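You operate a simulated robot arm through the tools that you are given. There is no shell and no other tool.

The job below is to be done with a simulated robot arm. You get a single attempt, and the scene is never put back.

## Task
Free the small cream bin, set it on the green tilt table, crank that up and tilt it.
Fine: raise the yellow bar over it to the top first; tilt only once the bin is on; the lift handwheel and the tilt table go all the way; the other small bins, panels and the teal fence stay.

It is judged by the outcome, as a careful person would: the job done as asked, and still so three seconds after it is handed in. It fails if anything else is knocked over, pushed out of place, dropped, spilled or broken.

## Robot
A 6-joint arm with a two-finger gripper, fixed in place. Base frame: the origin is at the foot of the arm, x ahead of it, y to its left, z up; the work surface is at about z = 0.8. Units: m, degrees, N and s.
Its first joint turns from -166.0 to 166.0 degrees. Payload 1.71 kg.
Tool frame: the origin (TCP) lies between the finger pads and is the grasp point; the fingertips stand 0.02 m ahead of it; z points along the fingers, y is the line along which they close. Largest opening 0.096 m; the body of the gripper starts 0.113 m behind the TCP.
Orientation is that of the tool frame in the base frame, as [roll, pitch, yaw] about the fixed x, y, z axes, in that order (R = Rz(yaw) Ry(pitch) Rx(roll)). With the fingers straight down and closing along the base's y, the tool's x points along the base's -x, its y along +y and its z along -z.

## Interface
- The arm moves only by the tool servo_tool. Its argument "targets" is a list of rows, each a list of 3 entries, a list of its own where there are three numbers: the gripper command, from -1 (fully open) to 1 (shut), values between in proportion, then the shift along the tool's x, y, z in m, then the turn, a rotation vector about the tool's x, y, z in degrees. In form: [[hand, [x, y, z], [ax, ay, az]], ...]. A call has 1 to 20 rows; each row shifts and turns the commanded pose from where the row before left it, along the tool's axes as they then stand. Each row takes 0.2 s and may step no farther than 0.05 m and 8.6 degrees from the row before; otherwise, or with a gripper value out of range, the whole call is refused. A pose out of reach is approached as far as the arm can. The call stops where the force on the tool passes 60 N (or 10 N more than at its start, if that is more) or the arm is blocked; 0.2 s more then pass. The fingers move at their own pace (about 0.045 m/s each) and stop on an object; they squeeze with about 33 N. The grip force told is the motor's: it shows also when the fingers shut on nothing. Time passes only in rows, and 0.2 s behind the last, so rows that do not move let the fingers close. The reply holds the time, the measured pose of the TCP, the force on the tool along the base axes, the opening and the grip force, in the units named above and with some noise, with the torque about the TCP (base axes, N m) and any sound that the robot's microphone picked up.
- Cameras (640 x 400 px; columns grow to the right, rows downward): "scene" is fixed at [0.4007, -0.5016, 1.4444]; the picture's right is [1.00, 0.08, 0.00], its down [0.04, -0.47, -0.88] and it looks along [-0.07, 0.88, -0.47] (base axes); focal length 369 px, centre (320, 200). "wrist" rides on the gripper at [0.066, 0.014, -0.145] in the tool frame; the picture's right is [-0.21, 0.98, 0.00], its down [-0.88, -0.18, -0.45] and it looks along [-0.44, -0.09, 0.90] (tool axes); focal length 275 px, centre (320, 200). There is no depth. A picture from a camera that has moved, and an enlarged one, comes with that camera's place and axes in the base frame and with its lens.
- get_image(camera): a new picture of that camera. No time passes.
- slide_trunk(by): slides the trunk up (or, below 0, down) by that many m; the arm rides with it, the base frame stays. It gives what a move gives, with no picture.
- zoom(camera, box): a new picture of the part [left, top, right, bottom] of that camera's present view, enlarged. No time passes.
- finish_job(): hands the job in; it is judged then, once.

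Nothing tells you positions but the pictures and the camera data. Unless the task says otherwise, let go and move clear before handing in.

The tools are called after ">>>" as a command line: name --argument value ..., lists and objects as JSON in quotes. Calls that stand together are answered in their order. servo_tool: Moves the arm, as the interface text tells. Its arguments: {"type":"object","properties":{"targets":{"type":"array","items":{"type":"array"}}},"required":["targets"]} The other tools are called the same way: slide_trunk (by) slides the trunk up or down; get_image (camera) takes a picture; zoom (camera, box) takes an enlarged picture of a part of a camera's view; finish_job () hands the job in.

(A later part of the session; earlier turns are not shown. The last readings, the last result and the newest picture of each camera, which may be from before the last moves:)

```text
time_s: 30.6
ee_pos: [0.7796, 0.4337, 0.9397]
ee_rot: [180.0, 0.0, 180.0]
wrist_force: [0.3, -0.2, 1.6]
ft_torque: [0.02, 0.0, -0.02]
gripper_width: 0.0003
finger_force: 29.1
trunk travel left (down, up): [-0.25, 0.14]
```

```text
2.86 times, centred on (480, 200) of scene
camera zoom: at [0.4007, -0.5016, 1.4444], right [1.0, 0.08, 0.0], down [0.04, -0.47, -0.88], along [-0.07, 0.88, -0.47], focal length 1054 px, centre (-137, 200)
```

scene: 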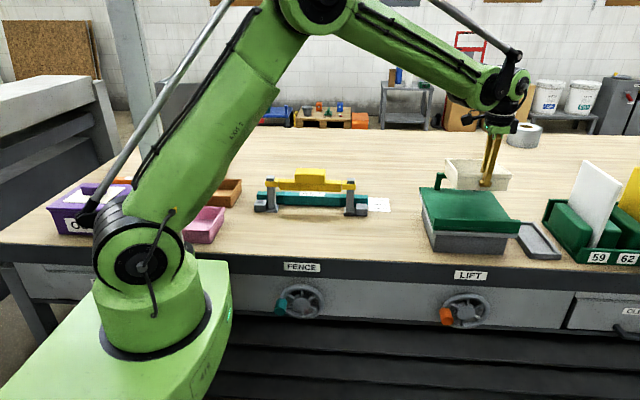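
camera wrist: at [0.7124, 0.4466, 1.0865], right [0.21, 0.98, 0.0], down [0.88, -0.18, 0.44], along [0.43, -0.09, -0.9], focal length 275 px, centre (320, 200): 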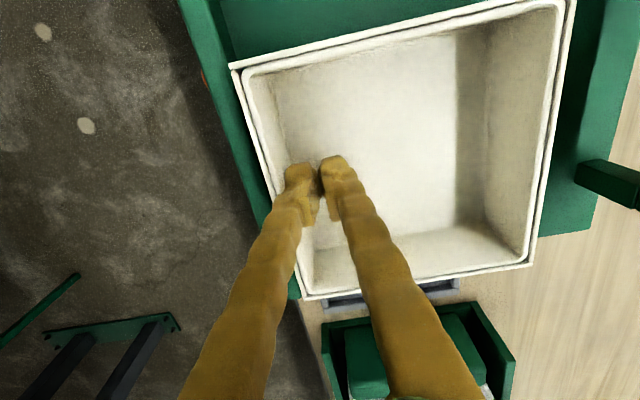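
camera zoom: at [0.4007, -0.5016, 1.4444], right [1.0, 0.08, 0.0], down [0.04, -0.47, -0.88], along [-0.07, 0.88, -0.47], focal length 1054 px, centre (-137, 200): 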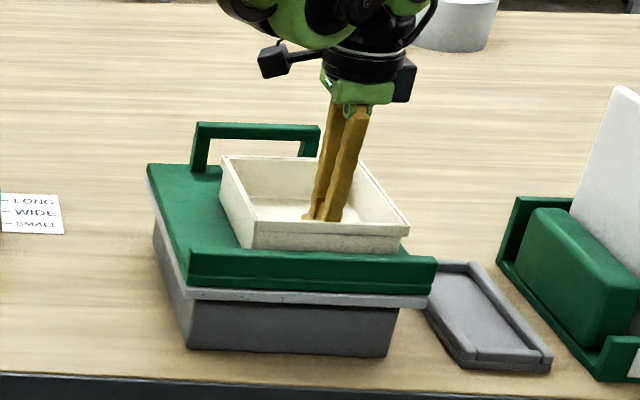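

The bin is sliding evenly. I'll continue in smaller steps to meet the lip.

>>> servo_tool --targets '[[1, [0, -0.004, 0], [0, 0, 0]], [1, [0, -0.004, 0], [0, 0, 0]], [1, [0, -0.004, 0], [0, 0, 0]], [1, [0, 0, 0], [0, 0, 0]]]'

>>> get_image --camera "wrist"

>>> zoom --camera "scene" --box '[400, 130, 560, 270]'

```text
time_s: 31.6
ee_pos: [0.7801, 0.4237, 0.9404]
ee_rot: [180.0, 0.0, -179.9]
wrist_force: [0.8, 5.8, 2.1]
ft_torque: [-0.08, -0.01, 0.0]
gripper_width: 0.0002
finger_force: 29.0
trunk travel left (down, up): [-0.25, 0.14]
```

```text
taken
camera wrist: at [0.7132, 0.4355, 1.0875], right [0.2, 0.98, 0.0], down [0.88, -0.18, 0.44], along [0.43, -0.09, -0.9], focal length 275 px, centre (320, 200)
```

wrist: 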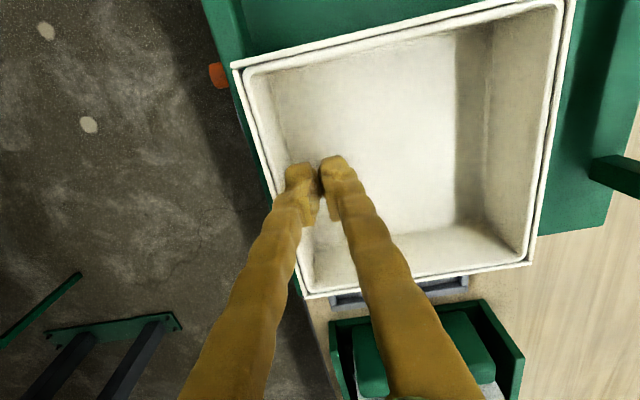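

```text
2.86 times, centred on (480, 200) of scene
camera zoom: at [0.4007, -0.5016, 1.4444], right [1.0, 0.08, 0.0], down [0.04, -0.47, -0.88], along [-0.07, 0.88, -0.47], focal length 1054 px, centre (-137, 200)
```

zoom: 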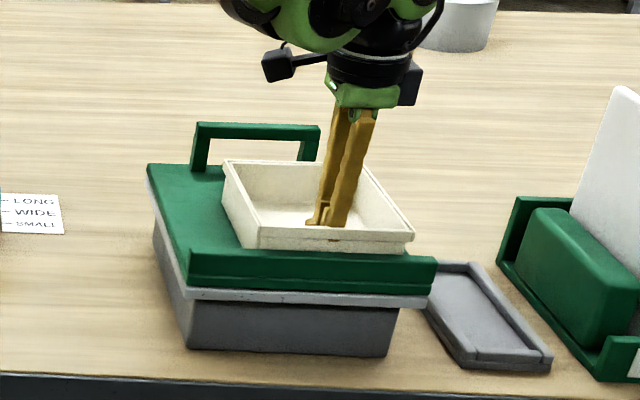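

Resistance came on at the lip, so the bin is now against it. I'll back off, rise clear and confirm.

>>> servo_tool --targets '[[1, [0, 0.012, 0], [0, 0, 0]], [1, [0, 0.004, -0.03], [0, 0, 0]], [1, [0, 0, -0.04], [0, 0, 0]], [1, [0, 0, -0.04], [0, 0, 0]], [1, [0.03, -0.03, 0], [0, 0, 0]], [1, [0.03, -0.035, 0], [0, 0, 0]], [1, [0.03, -0.035, 0], [0, 0, 0]], [1, [0.03, -0.035, 0], [0, 0, 0]], [1, [0.03, -0.035, 0], [0, 0, 0]], [1, [0, -0.04, 0], [0, 0, 0]], [1, [0, 0, 0], [0, 0, 0]]]'

>>> zoom --camera "scene" --box '[400, 130, 560, 270]'

>>> get_image --camera "scene"

>>> get_image --camera "wrist"

```text
time_s: 34.0
ee_pos: [0.6287, 0.2292, 1.0488]
ee_rot: [179.9, 0.0, -179.9]
wrist_force: [-0.2, -0.3, -0.7]
ft_torque: [0.03, 0.01, -0.01]
gripper_width: 0.0
finger_force: 29.7
trunk travel left (down, up): [-0.25, 0.14]
```

```text
2.86 times, centred on (480, 200) of scene
camera zoom: at [0.4007, -0.5016, 1.4444], right [1.0, 0.08, 0.0], down [0.04, -0.47, -0.88], along [-0.07, 0.88, -0.47], focal length 1054 px, centre (-137, 200)
```

zoom: 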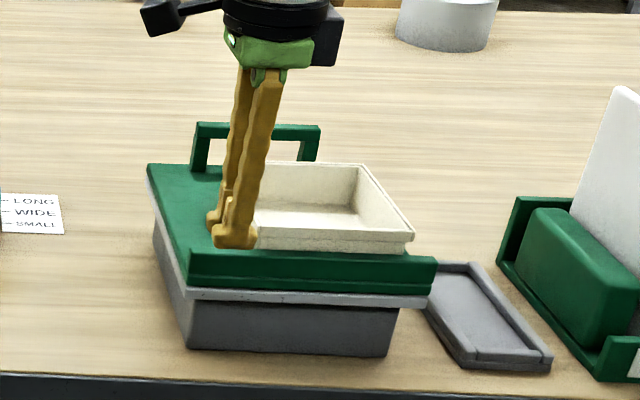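

```text
taken
```

scene: 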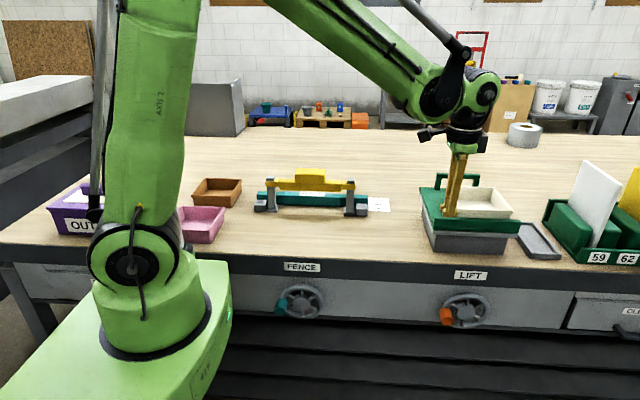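

```text
taken
camera wrist: at [0.5618, 0.241, 1.1953], right [0.21, 0.98, 0.0], down [0.88, -0.18, 0.44], along [0.43, -0.09, -0.9], focal length 275 px, centre (320, 200)
```

wrist: 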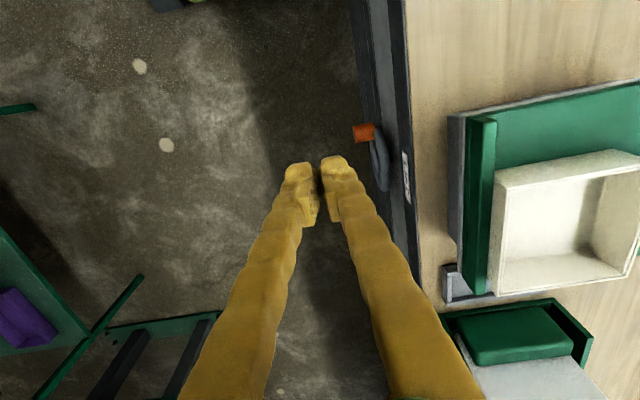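

The bin is centred on the plate against the lip. The LIFT wheel's orange knob is near (0.705, 0.304, 0.62), at the 9 o'clock position with about 0.062 m radius. Next I'll move back and turn the tool to point forward (+y).

>>> servo_tool --targets '[[1, [0, -0.04, 0], [0, 0, 0]], [1, [0, -0.04, 0], [0, 0, 0]], [1, [0, 0, 0], [-8.5, 0, 0]], [1, [0, 0, 0], [-8.5, 0, 0]], [1, [0, 0, 0], [-8.5, 0, 0]], [1, [0, 0, 0], [-8.5, 0, 0]], [1, [0, 0, 0], [-8.5, 0, 0]], [1, [0, 0, 0], [-8.5, 0, 0]], [1, [0, 0, 0], [0, 0, 0]]]'

>>> get_image --camera "scene"

>>> get_image --camera "wrist"

```text
time_s: 36.0
ee_pos: [0.6304, 0.1483, 1.0507]
ee_rot: [128.9, 0.1, 180.0]
wrist_force: [-0.4, 0.3, -0.4]
ft_torque: [0.05, -0.01, 0.02]
gripper_width: 0.0
finger_force: 29.3
trunk travel left (down, up): [-0.25, 0.14]
```

```text
taken
```

scene: 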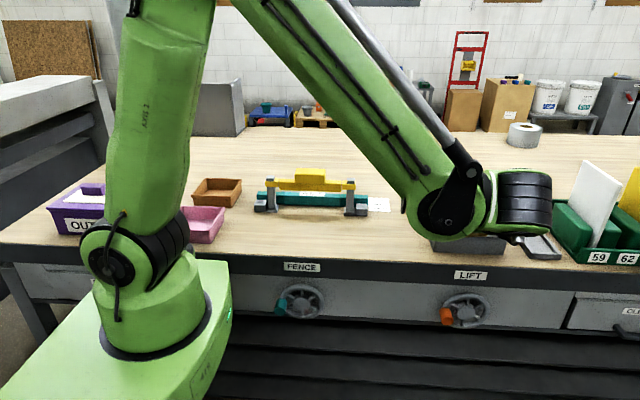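

```text
taken
camera wrist: at [0.5637, 0.0423, 1.1536], right [0.21, 0.61, 0.76], down [0.88, -0.46, 0.13], along [0.43, 0.64, -0.63], focal length 275 px, centre (320, 200)
```

wrist: 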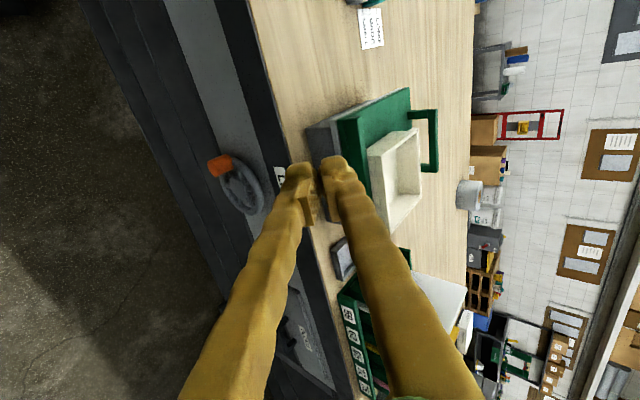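

The rotation is tracking well. I'll finish turning to horizontal, then lower the trunk.

>>> servo_tool --targets '[[1, [0, 0, 0], [-8.5, 0, 0]], [1, [0, 0, 0], [-8.5, 0, 0]], [1, [0, 0, 0], [-8.5, 0, 0]], [1, [0, 0, 0], [-8.5, 0, 0]], [1, [0, 0, 0], [-4.9, 0, 0]], [1, [0, 0, 0], [0, 0, 0]]]'

>>> slide_trunk --by -0.2

>>> get_image --camera "scene"

>>> get_image --camera "wrist"

```text
time_s: 37.4
ee_pos: [0.6298, 0.1496, 1.051]
ee_rot: [90.0, 0.0, -180.0]
wrist_force: [0.6, 0.0, 0.9]
ft_torque: [0.02, -0.02, 0.08]
gripper_width: 0.0
finger_force: 29.4
trunk travel left (down, up): [-0.25, 0.14]
```

```text
time_s: 39.6
ee_pos: [0.6296, 0.1483, 0.8502]
ee_rot: [90.1, -0.1, -180.0]
wrist_force: [-0.1, -0.3, 0.0]
ft_torque: [0.01, 0.01, 0.0]
gripper_width: 0.0
finger_force: 29.8
trunk travel left (down, up): [-0.05, 0.34]
```

```text
taken
```

scene: 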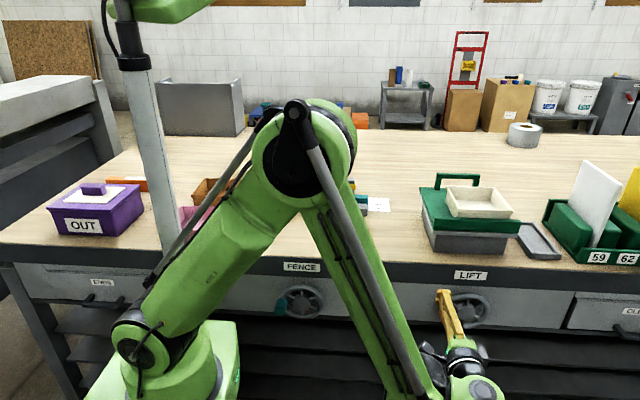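

```text
taken
camera wrist: at [0.5639, 0.0026, 0.866], right [0.21, 0.0, 0.98], down [0.88, -0.44, -0.18], along [0.43, 0.9, -0.09], focal length 275 px, centre (320, 200)
```

wrist: 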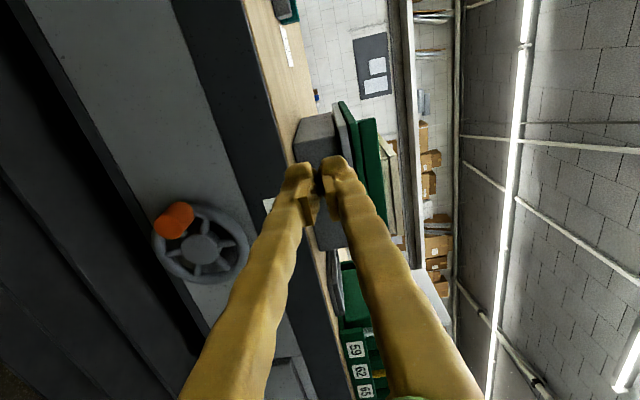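

The tool is horizontal and level. The wheel is clearly visible, knob at its left. I'll go to a standoff in front of the knob with the fingers open, then re-measure.

>>> servo_tool --targets '[[-1, [-0.01, -0.03, 0], [0, 0, 0]], [-1, [-0.01, -0.035, 0], [0, 0, 0]], [-1, [-0.01, -0.035, 0], [0, 0, 0]], [-1, [-0.01, -0.035, 0], [0, 0, 0]], [-1, [-0.01, -0.035, 0], [0, 0, 0]], [-1, [-0.015, -0.035, 0], [0, 0, 0]], [-1, [0, 0, 0.02], [0, 0, 0]], [-1, [0, 0, 0], [0, 0, 0]]]'

>>> get_image --camera "scene"

>>> get_image --camera "wrist"

```text
time_s: 41.4
ee_pos: [0.6938, 0.1672, 0.6464]
ee_rot: [90.0, 0.0, -180.0]
wrist_force: [0.2, 0.8, 0.1]
ft_torque: [-0.03, 0.0, 0.02]
gripper_width: 0.0958
finger_force: 0.0
trunk travel left (down, up): [-0.05, 0.34]
```

```text
taken
```

scene: 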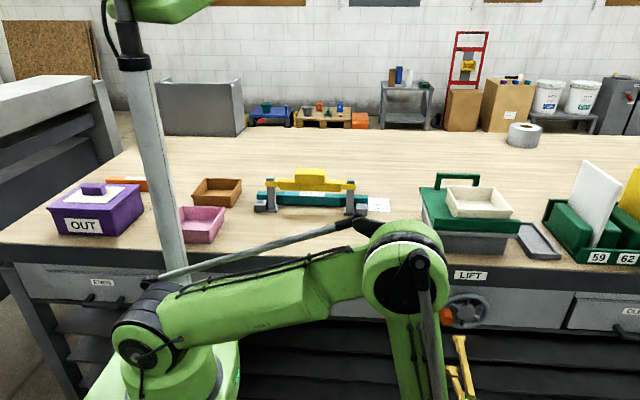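

```text
taken
camera wrist: at [0.6281, 0.022, 0.661], right [0.21, 0.0, 0.98], down [0.88, -0.44, -0.18], along [0.43, 0.9, -0.09], focal length 275 px, centre (320, 200)
```

wrist: 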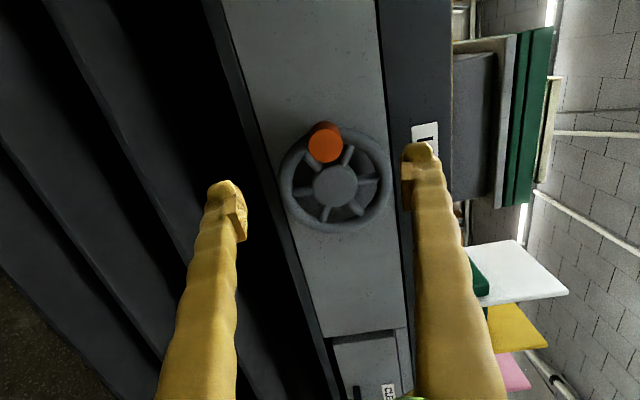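

The hub triangulates to about (0.758, 0.322, 0.653) and the knob to (0.697, 0.651) at 9 o'clock, radius ≈0.061. I'll align and advance partway toward the knob.

>>> servo_tool --targets '[[-0.3, [-0.003, 0.0046, 0.02], [0, 0, 0]], [-0.3, [0, 0, 0.025], [0, 0, 0]], [-0.3, [0, 0, 0.025], [0, 0, 0]], [-0.3, [0, 0, 0], [0, 0, 0]]]'

>>> get_image --camera "wrist"

>>> zoom --camera "scene" --box '[380, 250, 560, 400]'

```text
time_s: 42.4
ee_pos: [0.6989, 0.2406, 0.6503]
ee_rot: [90.1, -0.1, -180.0]
wrist_force: [-0.1, 0.8, 0.6]
ft_torque: [0.02, -0.02, 0.04]
gripper_width: 0.0624
finger_force: 0.0
trunk travel left (down, up): [-0.05, 0.34]
```

```text
taken
camera wrist: at [0.6326, 0.0945, 0.6659], right [0.21, 0.0, 0.98], down [0.88, -0.44, -0.18], along [0.43, 0.9, -0.09], focal length 275 px, centre (320, 200)
```

wrist: 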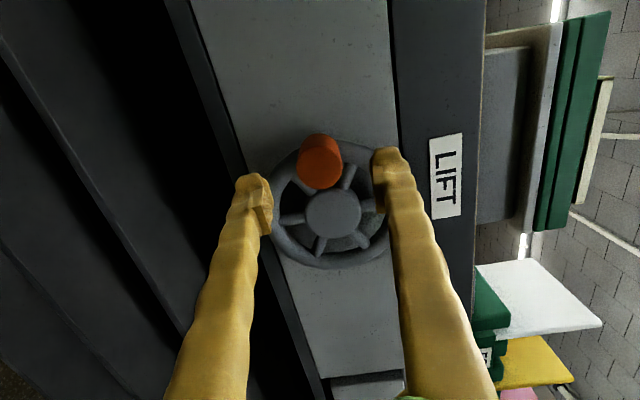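

```text
2.67 times, centred on (470, 325) of scene
camera zoom: at [0.4007, -0.5016, 1.4444], right [1.0, 0.08, 0.0], down [0.04, -0.47, -0.88], along [-0.07, 0.88, -0.47], focal length 984 px, centre (-80, -133)
```

zoom: 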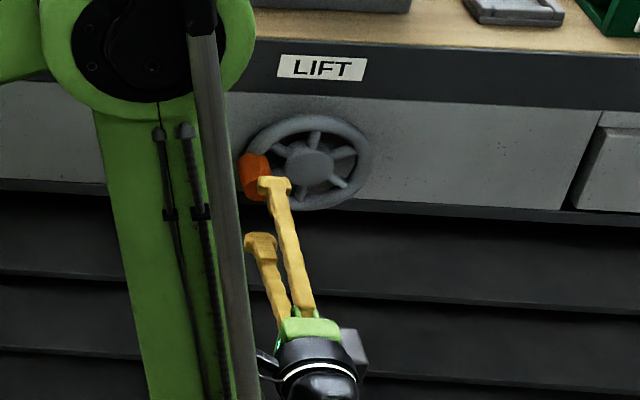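

The knob is centred between the fingers. I'll advance so the tips overlap it by about 27 mm, then close.

>>> servo_tool --targets '[[-0.3, [0, 0, 0.02], [0, 0, 0]], [-0.3, [0, 0, 0.02], [0, 0, 0]], [-0.3, [0, 0, 0.01], [0, 0, 0]], [-0.3, [0, 0, 0], [0, 0, 0]]]'

>>> get_image --camera "wrist"

>>> zoom --camera "scene" --box '[380, 250, 560, 400]'

```text
time_s: 43.4
ee_pos: [0.6978, 0.2891, 0.6485]
ee_rot: [90.0, -0.1, -180.0]
wrist_force: [-0.2, -0.1, -0.4]
ft_torque: [0.02, 0.03, 0.0]
gripper_width: 0.0625
finger_force: 0.0
trunk travel left (down, up): [-0.05, 0.34]
```

```text
taken
camera wrist: at [0.6315, 0.1439, 0.6642], right [0.21, 0.0, 0.98], down [0.88, -0.44, -0.18], along [0.43, 0.9, -0.09], focal length 275 px, centre (320, 200)
```

wrist: 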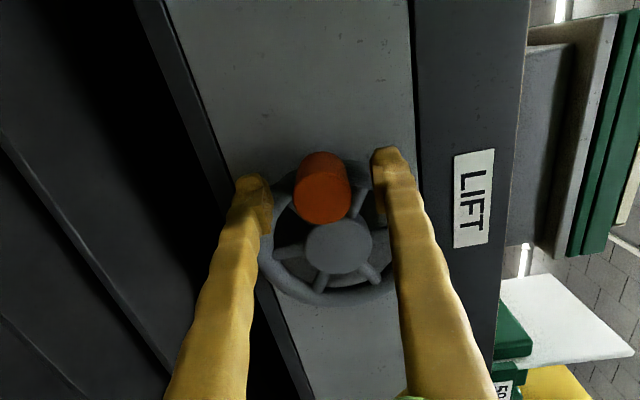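

```text
2.67 times, centred on (470, 325) of scene
camera zoom: at [0.4007, -0.5016, 1.4444], right [1.0, 0.08, 0.0], down [0.04, -0.47, -0.88], along [-0.07, 0.88, -0.47], focal length 984 px, centre (-80, -133)
```

zoom: 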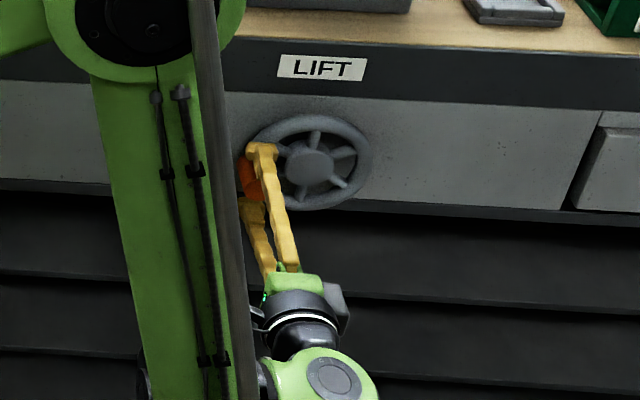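

The knob is squarely between the fingers. Closing now.

>>> servo_tool --targets '[[0.2, [0, 0, 0], [0, 0, 0]], [0.6, [0, 0, 0], [0, 0, 0]], [1, [0, 0, 0], [0, 0, 0]], [1, [0, 0, 0], [0, 0, 0]], [1, [0, 0, 0], [0, 0, 0]]]'

>>> get_image --camera "wrist"

```text
time_s: 44.6
ee_pos: [0.6976, 0.2899, 0.6497]
ee_rot: [89.9, 0.0, 180.0]
wrist_force: [4.8, 4.5, 15.6]
ft_torque: [0.23, -0.07, -0.03]
gripper_width: 0.0328
finger_force: 35.3
trunk travel left (down, up): [-0.05, 0.34]
```

```text
taken
camera wrist: at [0.6314, 0.1439, 0.6648], right [0.21, 0.0, 0.98], down [0.88, -0.44, -0.18], along [0.43, 0.9, -0.09], focal length 275 px, centre (320, 200)
```

wrist: 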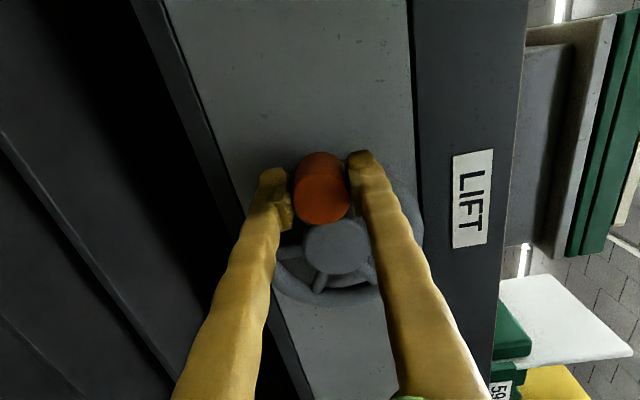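

The knob is gripped at 33 mm wide. I'll test a small clockwise turn (knob moving up) and watch the table and forces.

>>> servo_tool --targets '[[1, [-0.0002, 0.0053, 0], [0, 0, 0]], [1, [-0.0007, 0.0053, 0], [0, 0, 0]], [1, [-0.0012, 0.0052, 0], [0, 0, 0]], [1, [-0.0016, 0.0051, 0], [0, 0, 0]], [1, [0, 0, 0], [0, 0, 0]]]'

>>> get_image --camera "wrist"

>>> get_image --camera "scene"

```text
time_s: 45.8
ee_pos: [0.7014, 0.2899, 0.6707]
ee_rot: [90.1, -0.1, -180.0]
wrist_force: [-4.5, -0.8, -12.2]
ft_torque: [-0.19, 0.47, 0.15]
gripper_width: 0.0327
finger_force: 35.1
trunk travel left (down, up): [-0.05, 0.34]
```

```text
taken
camera wrist: at [0.6348, 0.1432, 0.6862], right [0.21, 0.0, 0.98], down [0.88, -0.44, -0.18], along [0.43, 0.9, -0.09], focal length 275 px, centre (320, 200)
```

wrist: 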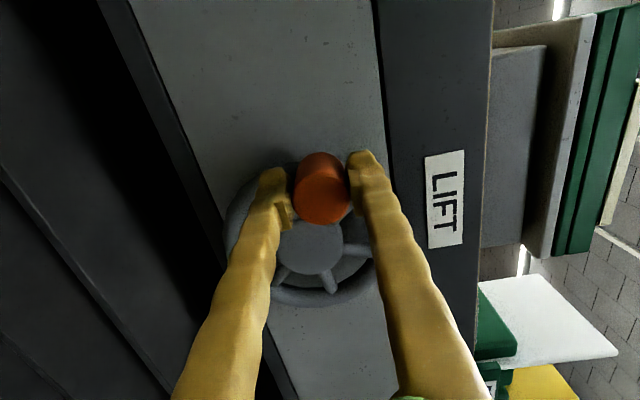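

```text
taken
```

scene: 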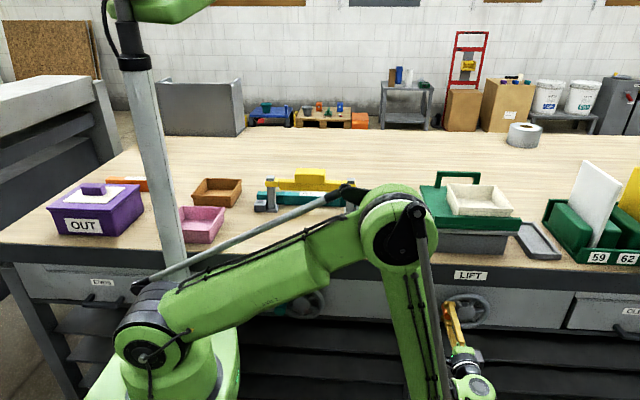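

It turns clockwise with modest force. I'll continue the arc up to about 60° and compare the table height.

>>> servo_tool --targets '[[1, [-0.00449, 0.00964, 0], [0, 0, 0]], [1, [-0.0061, 0.00871, 0], [0, 0, 0]], [1, [-0.00752, 0.00752, 0], [0, 0, 0]], [1, [-0.00871, 0.0061, 0], [0, 0, 0]], [1, [0, 0, 0], [0, 0, 0]]]'

>>> get_image --camera "wrist"

>>> zoom --camera "scene" --box '[400, 130, 560, 270]'

```text
time_s: 47.0
ee_pos: [0.7276, 0.2897, 0.7021]
ee_rot: [90.0, -0.1, -179.9]
wrist_force: [-3.2, 9.7, -15.2]
ft_torque: [-0.18, 0.36, 0.26]
gripper_width: 0.0323
finger_force: 35.1
trunk travel left (down, up): [-0.05, 0.34]
```

```text
taken
camera wrist: at [0.6622, 0.1429, 0.7171], right [0.21, 0.0, 0.98], down [0.88, -0.44, -0.18], along [0.43, 0.9, -0.09], focal length 275 px, centre (320, 200)
```

wrist: 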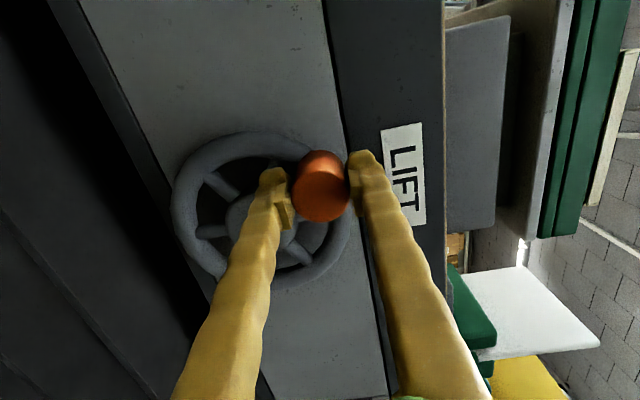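

```text
2.86 times, centred on (480, 200) of scene
camera zoom: at [0.4007, -0.5016, 1.4444], right [1.0, 0.08, 0.0], down [0.04, -0.47, -0.88], along [-0.07, 0.88, -0.47], focal length 1054 px, centre (-137, 200)
```

zoom: 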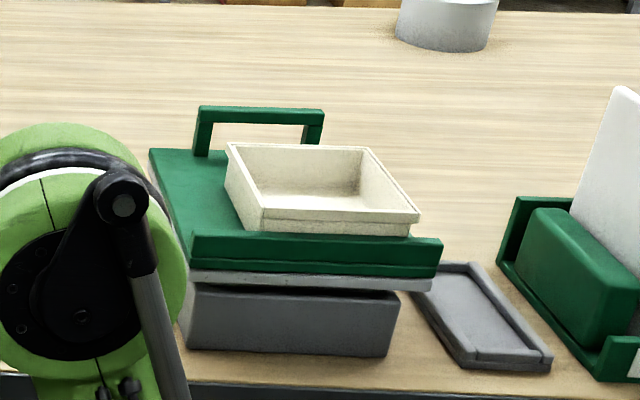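

Clockwise raises the table: a gap has opened under the plate and the bin is stable. I'll continue the arc.

>>> servo_tool --targets '[[1, [-0.00964, 0.00449, 0], [0, 0, 0]], [1, [-0.01027, 0.00275, 0], [0, 0, 0]], [1, [-0.01059, 0.00093, 0], [0, 0, 0]], [1, [-0.01059, -0.00093, 0], [0, 0, 0]], [1, [-0.01027, -0.00275, 0], [0, 0, 0]], [1, [-0.00964, -0.00449, 0], [0, 0, 0]], [1, [0, 0, 0], [0, 0, 0]]]'

>>> get_image --camera "wrist"

>>> get_image --camera "scene"

```text
time_s: 48.6
ee_pos: [0.7899, 0.2878, 0.7071]
ee_rot: [89.9, 0.0, 180.0]
wrist_force: [14.8, 21.1, 50.6]
ft_torque: [0.3, 0.56, 0.0]
gripper_width: 0.0311
finger_force: 35.1
trunk travel left (down, up): [-0.05, 0.34]
```

```text
taken
camera wrist: at [0.7229, 0.1422, 0.7215], right [0.21, 0.0, 0.98], down [0.88, -0.44, -0.19], along [0.44, 0.9, -0.09], focal length 275 px, centre (320, 200)
```

wrist: 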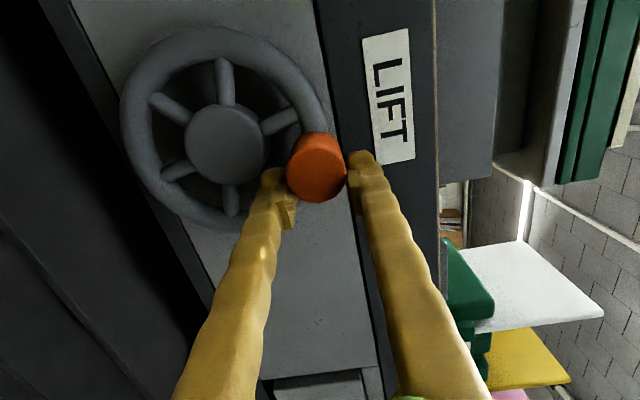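

```text
taken
```

scene: 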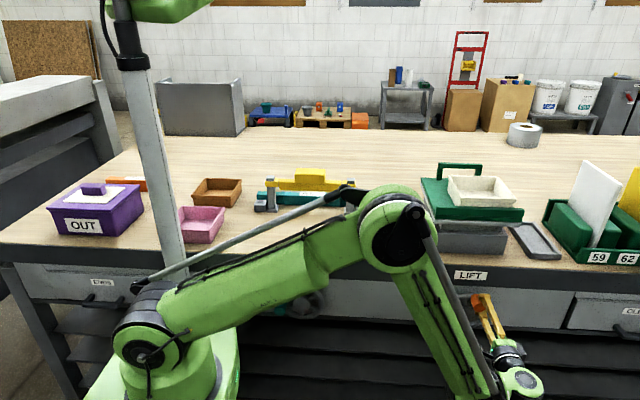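

Around 106° the fingers slipped sideways on the knob, because my closing axis was no longer tangential. I'll release, back off, and roll the tool so the fingers close along the direction of travel.

>>> servo_tool --targets '[[1, [0.006, 0.001, 0], [0, 0, 0]], [1, [0.006, 0.001, 0], [0, 0, 0]], [0.3, [0, 0, 0], [0, 0, 0]], [-0.3, [0, 0, 0], [0, 0, 0]], [-0.3, [0, 0, 0], [0, 0, 0]], [-0.3, [0, 0, -0.02], [0, 0, 0]], [-0.3, [0, 0, -0.03], [0, 0, 0]], [-0.3, [0, 0, -0.02], [0, 0, 0]], [-0.3, [0, 0, 0], [0, 0, 0]]]'

>>> get_image --camera "wrist"

>>> zoom --camera "scene" --box '[400, 130, 560, 270]'

```text
time_s: 48.9
ee_pos: [0.7783, 0.288, 0.7174]
ee_rot: [89.7, 0.8, 179.9]
wrist_force: [0.2, -0.3, 0.9]
ft_torque: [-0.08, 0.02, 0.02]
gripper_width: 0.0004
finger_force: 28.9
trunk travel left (down, up): [-0.05, 0.34]
stopped in row 1: the force on the tool passed its limit at 69 N (the readings are from after the stop); the commanded pose is now the measured one
```

```text
taken
camera wrist: at [0.7119, 0.1422, 0.7306], right [0.19, -0.01, 0.98], down [0.88, -0.44, -0.18], along [0.44, 0.9, -0.08], focal length 275 px, centre (320, 200)
```

wrist: 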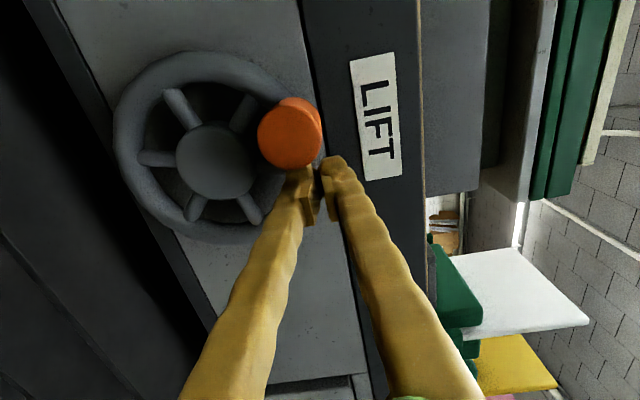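

```text
2.86 times, centred on (480, 200) of scene
camera zoom: at [0.4007, -0.5016, 1.4444], right [1.0, 0.08, 0.0], down [0.04, -0.47, -0.88], along [-0.07, 0.88, -0.47], focal length 1054 px, centre (-137, 200)
```

zoom: 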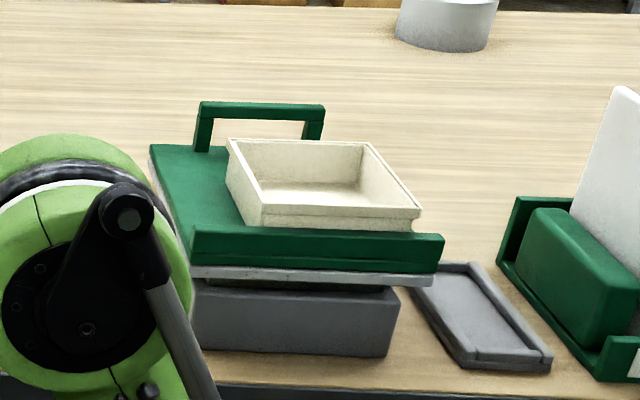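

The fingers slipped off the knob; the wheel and table hold their position on their own (about 74°). I'll back straight off from the wheel.

>>> servo_tool --targets '[[1, [0, 0, -0.02], [0, 0, 0]], [1, [0, 0, -0.03], [0, 0, 0]], [1, [0, 0, -0.03], [0, 0, 0]], [-0.3, [0, 0, 0], [0, 0, 0]], [-0.3, [0, 0, 0], [0, 0, 0]]]'

>>> get_image --camera "wrist"

>>> get_image --camera "scene"

```text
time_s: 50.1
ee_pos: [0.7807, 0.2063, 0.7146]
ee_rot: [89.8, 0.8, 179.9]
wrist_force: [0.0, -0.5, 0.4]
ft_torque: [0.02, 0.0, 0.0]
gripper_width: 0.0517
finger_force: 0.1
trunk travel left (down, up): [-0.05, 0.34]
```

```text
taken
camera wrist: at [0.713, 0.0602, 0.7289], right [0.19, 0.0, 0.98], down [0.88, -0.45, -0.17], along [0.44, 0.89, -0.08], focal length 275 px, centre (320, 200)
```

wrist: 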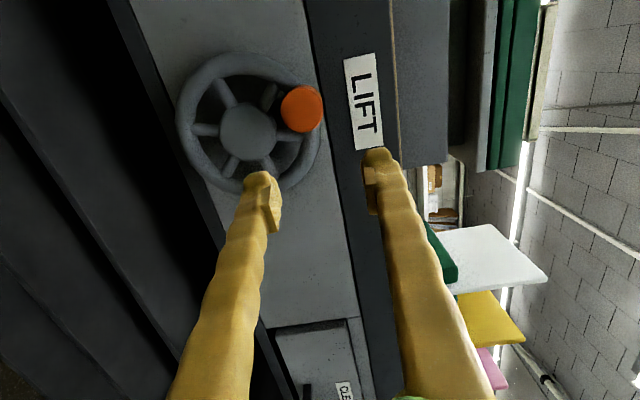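

```text
taken
```

scene: 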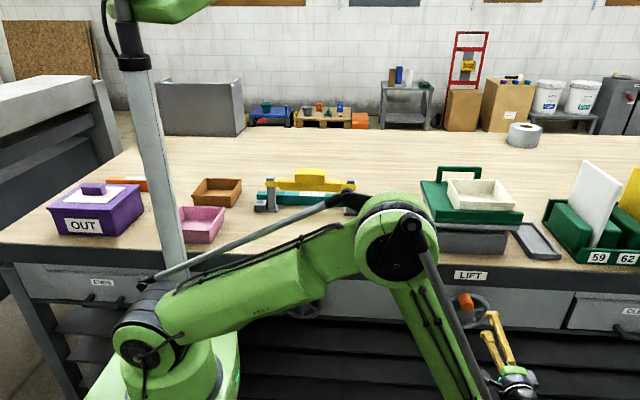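

The knob is now at about (0.742, 0.710), φ≈76° clockwise from 9 o'clock. I'll centre on it at standoff and roll the tool so the fingers will close tangentially, with range to turn forward.

>>> servo_tool --targets '[[-0.3, [0.02, -0.0025, 0], [0, 0, 0]], [-0.3, [0.0185, -0.002, 0], [0, 0, 0]], [-0.3, [0, 0, 0], [0, 0, -8]], [-0.3, [0, 0, 0], [0, 0, -8]], [-0.3, [0, 0, 0], [0, 0, -8]], [-0.3, [0, 0, 0], [0, 0, -8]], [-0.3, [0, 0, 0], [0, 0, -8]], [-0.3, [0, 0, 0], [0, 0, -8]], [-0.3, [0, 0, 0], [0, 0, -8]], [-0.3, [0, 0, 0], [0, 0, -8]], [-0.3, [0, 0, 0], [0, 0, -8]], [-0.3, [0, 0, 0], [0, 0, -8]], [-0.3, [0, 0, 0], [0, 0, -8]], [-0.3, [0, 0, 0], [0, 0, -8]], [-0.3, [0, 0, 0], [0, 0, -7.2]], [-0.3, [0, 0, 0], [0, 0, 0]]]'

>>> get_image --camera "wrist"

>>> get_image --camera "scene"

```text
time_s: 53.5
ee_pos: [0.741, 0.2076, 0.7111]
ee_rot: [-89.3, 75.9, 0.6]
wrist_force: [-0.1, -0.3, -0.6]
ft_torque: [0.01, -0.02, 0.0]
gripper_width: 0.0626
finger_force: 0.0
trunk travel left (down, up): [-0.05, 0.34]
```

```text
taken
camera wrist: at [0.7416, 0.0623, 0.645], right [-1.0, 0.0, -0.04], down [-0.04, -0.45, 0.89], along [-0.01, 0.89, 0.45], focal length 275 px, centre (320, 200)
```

wrist: 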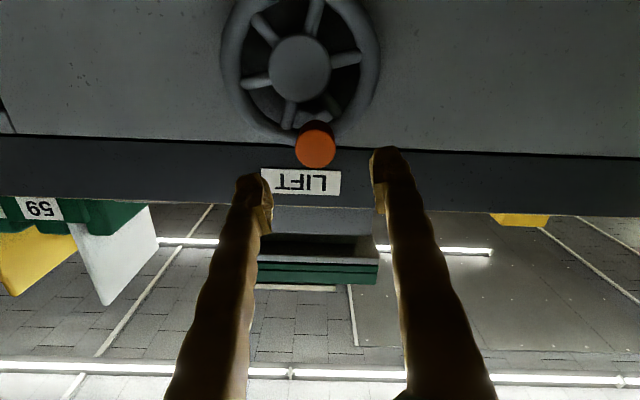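

```text
taken
```

scene: 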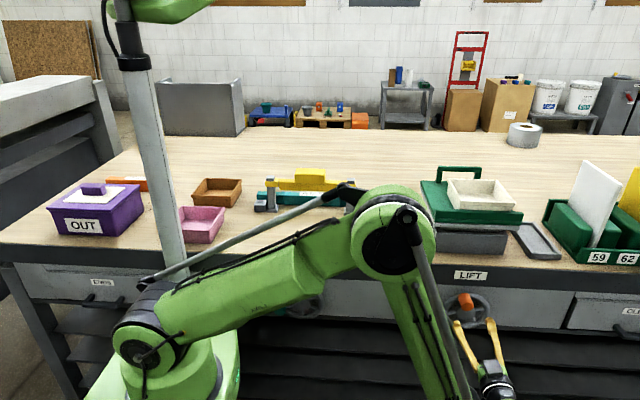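

The roll worked, and the fingers now straddle the knob sideways. I'll fine-centre, advance onto the knob and close.

>>> servo_tool --targets '[[-0.3, [0.0017, -0.0027, 0.02], [0, 0, 0]], [-0.3, [0, 0, 0.03], [0, 0, 0]], [-0.3, [0, 0, 0.02], [0, 0, 0]], [-0.3, [0, 0, 0.014], [0, 0, 0]], [-0.3, [0, 0, 0], [0, 0, 0]]]'

>>> get_image --camera "wrist"

>>> zoom --camera "scene" --box '[400, 250, 560, 400]'

```text
time_s: 54.7
ee_pos: [0.7439, 0.2926, 0.7087]
ee_rot: [-89.2, 76.0, 0.5]
wrist_force: [0.3, 0.3, 0.3]
ft_torque: [-0.03, 0.0, 0.01]
gripper_width: 0.0623
finger_force: 0.0
trunk travel left (down, up): [-0.05, 0.34]
```

```text
taken
camera wrist: at [0.7455, 0.1458, 0.643], right [-1.0, 0.0, -0.04], down [-0.03, -0.45, 0.89], along [-0.01, 0.89, 0.45], focal length 275 px, centre (320, 200)
```

wrist: 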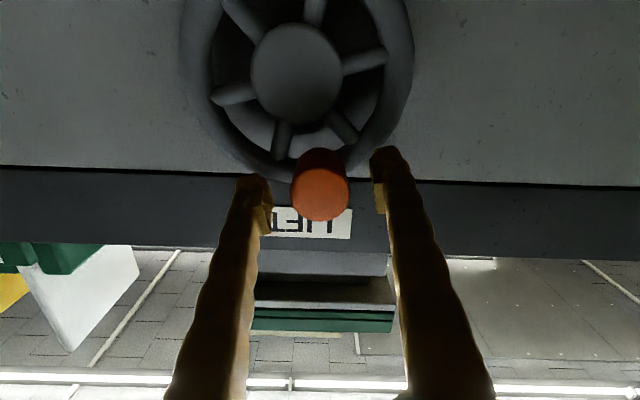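

```text
2.67 times, centred on (480, 325) of scene
camera zoom: at [0.4007, -0.5016, 1.4444], right [1.0, 0.08, 0.0], down [0.04, -0.47, -0.88], along [-0.07, 0.88, -0.47], focal length 984 px, centre (-107, -133)
```

zoom: 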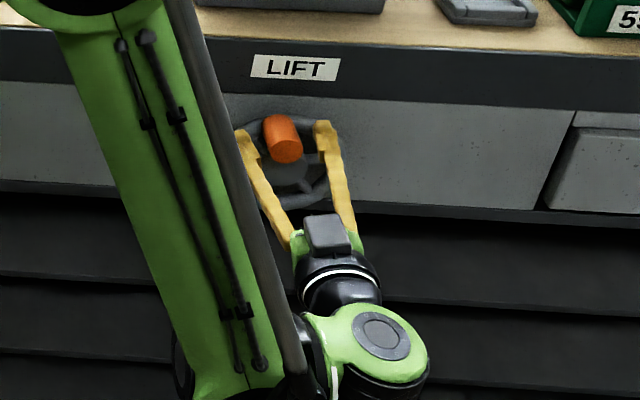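

Well centred. Closing, then I'll turn with the tool rolling in step with the wheel.

>>> servo_tool --targets '[[0.2, [0, 0, 0], [0, 0, 0]], [0.6, [0, 0, 0], [0, 0, 0]], [1, [0, 0, 0], [0, 0, 0]], [1, [0, 0, 0], [0, 0, 0]], [1, [0, 0, 0], [0, 0, 0]]]'

>>> servo_tool --targets '[[1, [0.00058, -0.0084, 0], [0, 0, 8]], [1, [0.00058, -0.0084, 0], [0, 0, 8]], [1, [0.00058, -0.0084, 0], [0, 0, 8]], [1, [0, 0, 0], [0, 0, 0]]]'

>>> get_image --camera "wrist"

```text
time_s: 55.9
ee_pos: [0.7451, 0.2914, 0.71]
ee_rot: [-89.4, 76.0, 0.5]
wrist_force: [-3.1, -0.2, -1.6]
ft_torque: [0.0, 0.12, 0.0]
gripper_width: 0.0327
finger_force: 34.8
trunk travel left (down, up): [-0.05, 0.34]
```

```text
time_s: 56.9
ee_pos: [0.7688, 0.2924, 0.7108]
ee_rot: [89.2, 79.9, 179.1]
wrist_force: [-6.8, -14.7, -9.5]
ft_torque: [-0.16, 0.29, 0.12]
gripper_width: 0.0329
finger_force: 34.8
trunk travel left (down, up): [-0.05, 0.34]
```

```text
taken
camera wrist: at [0.7425, 0.1459, 0.6492], right [-0.93, 0.0, 0.37], down [0.33, -0.45, 0.83], along [0.17, 0.89, 0.41], focal length 275 px, centre (320, 200)
```

wrist: 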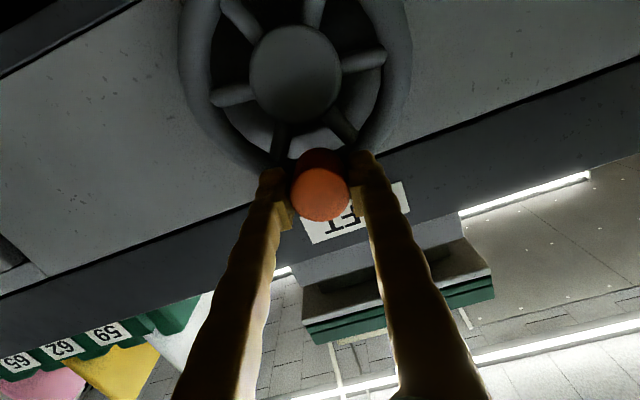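

The wheel turns cleanly in step with the tool. I'll continue.

>>> servo_tool --targets '[[1, [0.00058, -0.0084, 0], [0, 0, 8]], [1, [0.00058, -0.0084, 0], [0, 0, 8]], [1, [0.00058, -0.0084, 0], [0, 0, 8]], [1, [0.00058, -0.0084, 0], [0, 0, 8]], [1, [0.00058, -0.0084, 0], [0, 0, 8]], [1, [0.00058, -0.0084, 0], [0, 0, 8]], [1, [0, 0, 0], [0, 0, 0]]]'

>>> get_image --camera "wrist"

>>> get_image --camera "scene"

```text
time_s: 58.5
ee_pos: [0.8098, 0.2923, 0.6858]
ee_rot: [89.8, 31.9, 179.6]
wrist_force: [5.2, -3.8, 12.2]
ft_torque: [0.12, 0.42, 0.02]
gripper_width: 0.0327
finger_force: 35.3
trunk travel left (down, up): [-0.05, 0.34]
```

```text
taken
camera wrist: at [0.7455, 0.1462, 0.6638], right [-0.34, 0.0, 0.94], down [0.84, -0.45, 0.3], along [0.42, 0.89, 0.16], focal length 275 px, centre (320, 200)
```

wrist: 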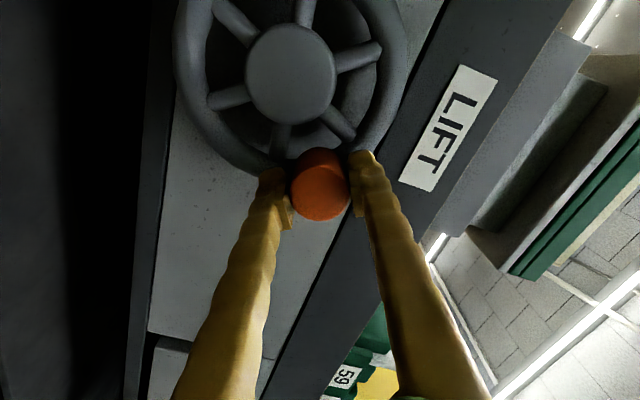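

```text
taken
```

scene: 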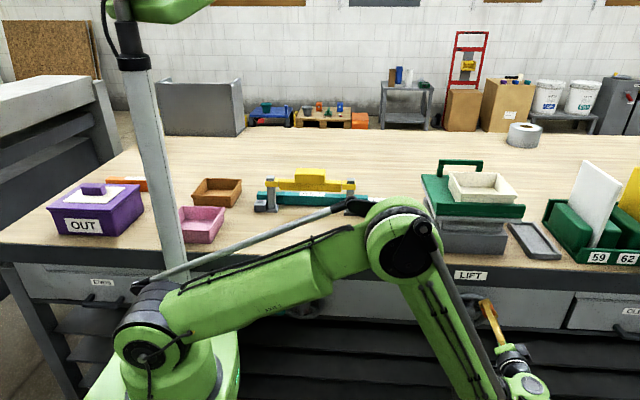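

Smooth, with low forces and the table rising. Continuing.

>>> servo_tool --targets '[[1, [0.00058, -0.0084, 0], [0, 0, 8]], [1, [0.00058, -0.0084, 0], [0, 0, 8]], [1, [0.00058, -0.0084, 0], [0, 0, 8]], [1, [0.00058, -0.0084, 0], [0, 0, 8]], [1, [0.00058, -0.0084, 0], [0, 0, 8]], [1, [0.00058, -0.0084, 0], [0, 0, 8]], [1, [0.00058, -0.0084, 0], [0, 0, 8]], [1, [0.00058, -0.0084, 0], [0, 0, 8]], [1, [0, 0, 0], [0, 0, 0]]]'

>>> get_image --camera "wrist"

>>> get_image --camera "scene"

```text
time_s: 59.8
ee_pos: [0.8089, 0.2908, 0.6604]
ee_rot: [89.4, -8.1, 179.9]
wrist_force: [12.9, -4.3, 4.3]
ft_torque: [-0.44, -0.05, -0.74]
gripper_width: 0.0319
finger_force: 35.3
trunk travel left (down, up): [-0.05, 0.34]
stopped in row 6: the force on the tool passed its limit at 71 N (the readings are from after the stop); the commanded pose is now the measured one
```

```text
taken
camera wrist: at [0.7445, 0.1445, 0.6825], right [0.34, -0.01, 0.94], down [0.84, -0.44, -0.31], along [0.42, 0.9, -0.14], focal length 275 px, centre (320, 200)
```

wrist: 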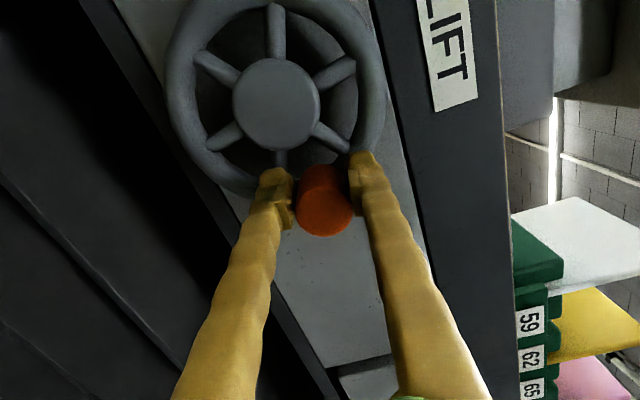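

```text
taken
```

scene: 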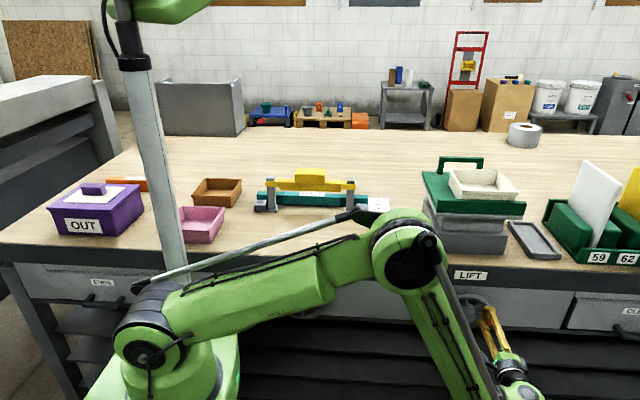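

The turn stopped at about φ≈171° with a force limit, which may be the wheel's end stop. I'll zoom in on the table and re-centre on the knob to confirm.

>>> zoom --camera "scene" --box '[400, 130, 560, 270]'

>>> servo_tool --targets '[[1, [-0.004, 0.001, 0], [0, 0, 0]], [1, [-0.004, 0.001, 0], [0, 0, 0]], [1, [0, 0, 0], [0, 0, 0]]]'

>>> get_image --camera "wrist"

```text
2.86 times, centred on (480, 200) of scene
camera zoom: at [0.4007, -0.5016, 1.4444], right [1.0, 0.08, 0.0], down [0.04, -0.47, -0.88], along [-0.07, 0.88, -0.47], focal length 1054 px, centre (-137, 200)
```

zoom: 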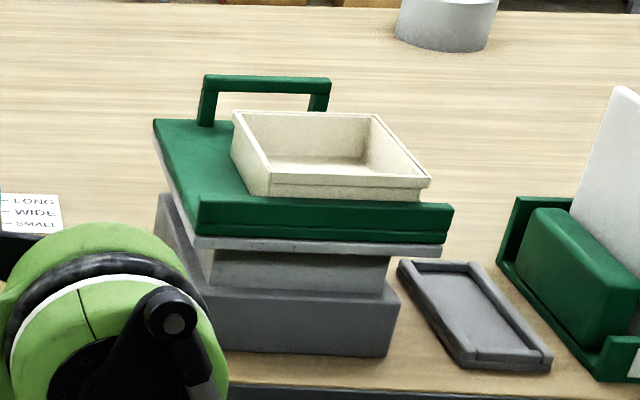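

```text
time_s: 60.5
ee_pos: [0.8163, 0.294, 0.6594]
ee_rot: [89.4, -8.0, -179.8]
wrist_force: [-31.1, 4.5, -4.8]
ft_torque: [-0.11, 0.07, 0.47]
gripper_width: 0.0329
finger_force: 35.0
trunk travel left (down, up): [-0.05, 0.34]
```

```text
taken
camera wrist: at [0.7518, 0.1464, 0.6825], right [0.34, -0.01, 0.94], down [0.84, -0.44, -0.31], along [0.42, 0.9, -0.14], focal length 275 px, centre (320, 200)
```

wrist: 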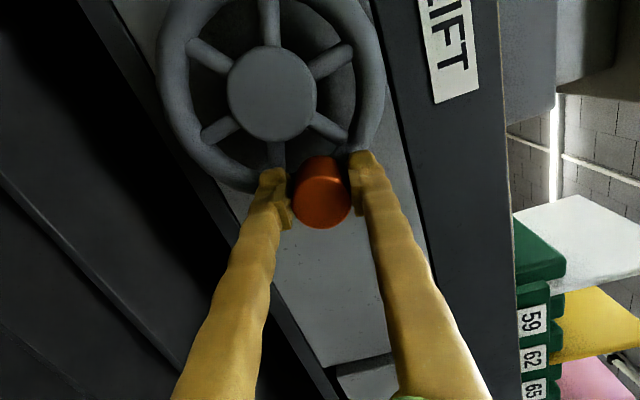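

Re-centred on the knob. Now I'll push gently further clockwise (down) to test whether this is the end stop.

>>> servo_tool --targets '[[1, [0.002, 0, 0], [0, 0, 0]], [1, [0, -0.004, 0], [0, 0, 2]], [1, [0.0003, -0.004, 0], [0, 0, 2]], [1, [0, 0, 0], [0, 0, 0]]]'

>>> get_image --camera "wrist"

>>> zoom --camera "scene" --box '[400, 130, 560, 270]'

```text
time_s: 61.5
ee_pos: [0.8162, 0.2898, 0.6523]
ee_rot: [89.5, -12.1, 179.7]
wrist_force: [28.5, 13.0, 7.3]
ft_torque: [0.1, -0.06, -0.37]
gripper_width: 0.033
finger_force: 35.5
trunk travel left (down, up): [-0.05, 0.34]
```

```text
taken
camera wrist: at [0.7522, 0.1444, 0.6792], right [0.41, -0.01, 0.91], down [0.82, -0.45, -0.37], along [0.41, 0.9, -0.17], focal length 275 px, centre (320, 200)
```

wrist: 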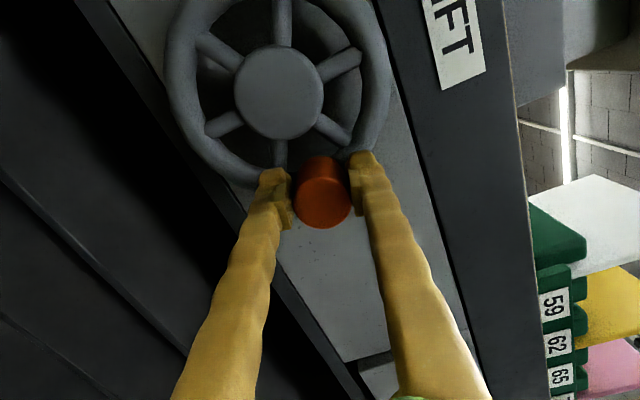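

```text
2.86 times, centred on (480, 200) of scene
camera zoom: at [0.4007, -0.5016, 1.4444], right [1.0, 0.08, 0.0], down [0.04, -0.47, -0.88], along [-0.07, 0.88, -0.47], focal length 1054 px, centre (-137, 200)
```

zoom: 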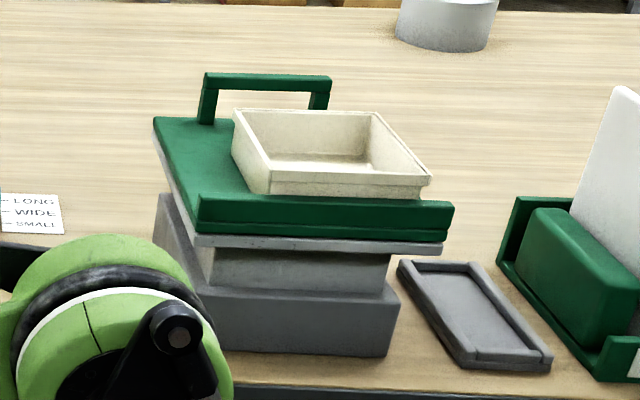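

That wasn't the stop: the knob moved down with only about 7 N tangentially and the table rose a bit more. The load was mostly radial, so I'll correct outward and continue in smaller steps.

>>> servo_tool --targets '[[1, [-0.002, 0, 0], [0, 0, 0]], [1, [-0.0012, -0.0068, 0], [0, 0, 0]], [1, [-0.0005, -0.0074, 0], [0, 0, 0]], [1, [0, 0, 0], [0, 0, 0]]]'

>>> get_image --camera "wrist"

>>> zoom --camera "scene" --box '[400, 130, 560, 270]'

```text
time_s: 62.3
ee_pos: [0.8065, 0.2906, 0.6599]
ee_rot: [88.9, -11.1, -180.0]
wrist_force: [4.3, -3.5, 6.8]
ft_torque: [-0.45, -0.01, -0.42]
gripper_width: 0.0307
finger_force: 35.5
trunk travel left (down, up): [-0.05, 0.34]
stopped in row 3: the force on the tool passed its limit at 73 N (the readings are from after the stop); the commanded pose is now the measured one
```

```text
taken
camera wrist: at [0.7428, 0.1441, 0.6848], right [0.39, -0.02, 0.92], down [0.82, -0.44, -0.36], along [0.41, 0.9, -0.16], focal length 275 px, centre (320, 200)
```

wrist: 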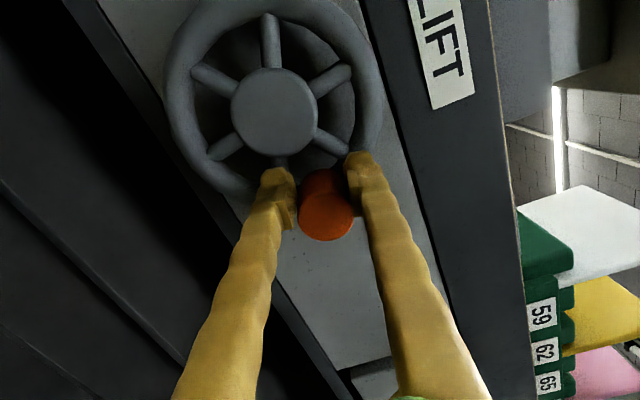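

```text
2.86 times, centred on (480, 200) of scene
camera zoom: at [0.4007, -0.5016, 1.4444], right [1.0, 0.08, 0.0], down [0.04, -0.47, -0.88], along [-0.07, 0.88, -0.47], focal length 1054 px, centre (-137, 200)
```

zoom: 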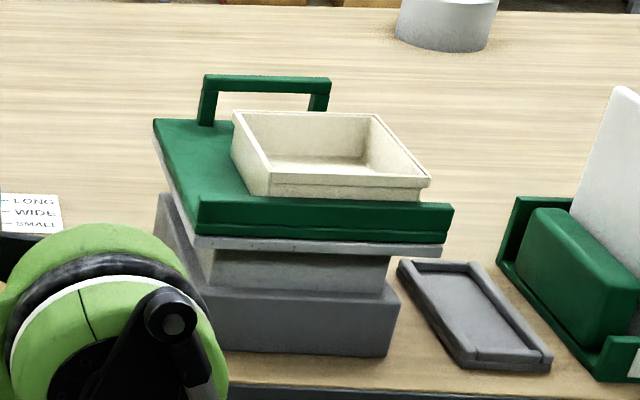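

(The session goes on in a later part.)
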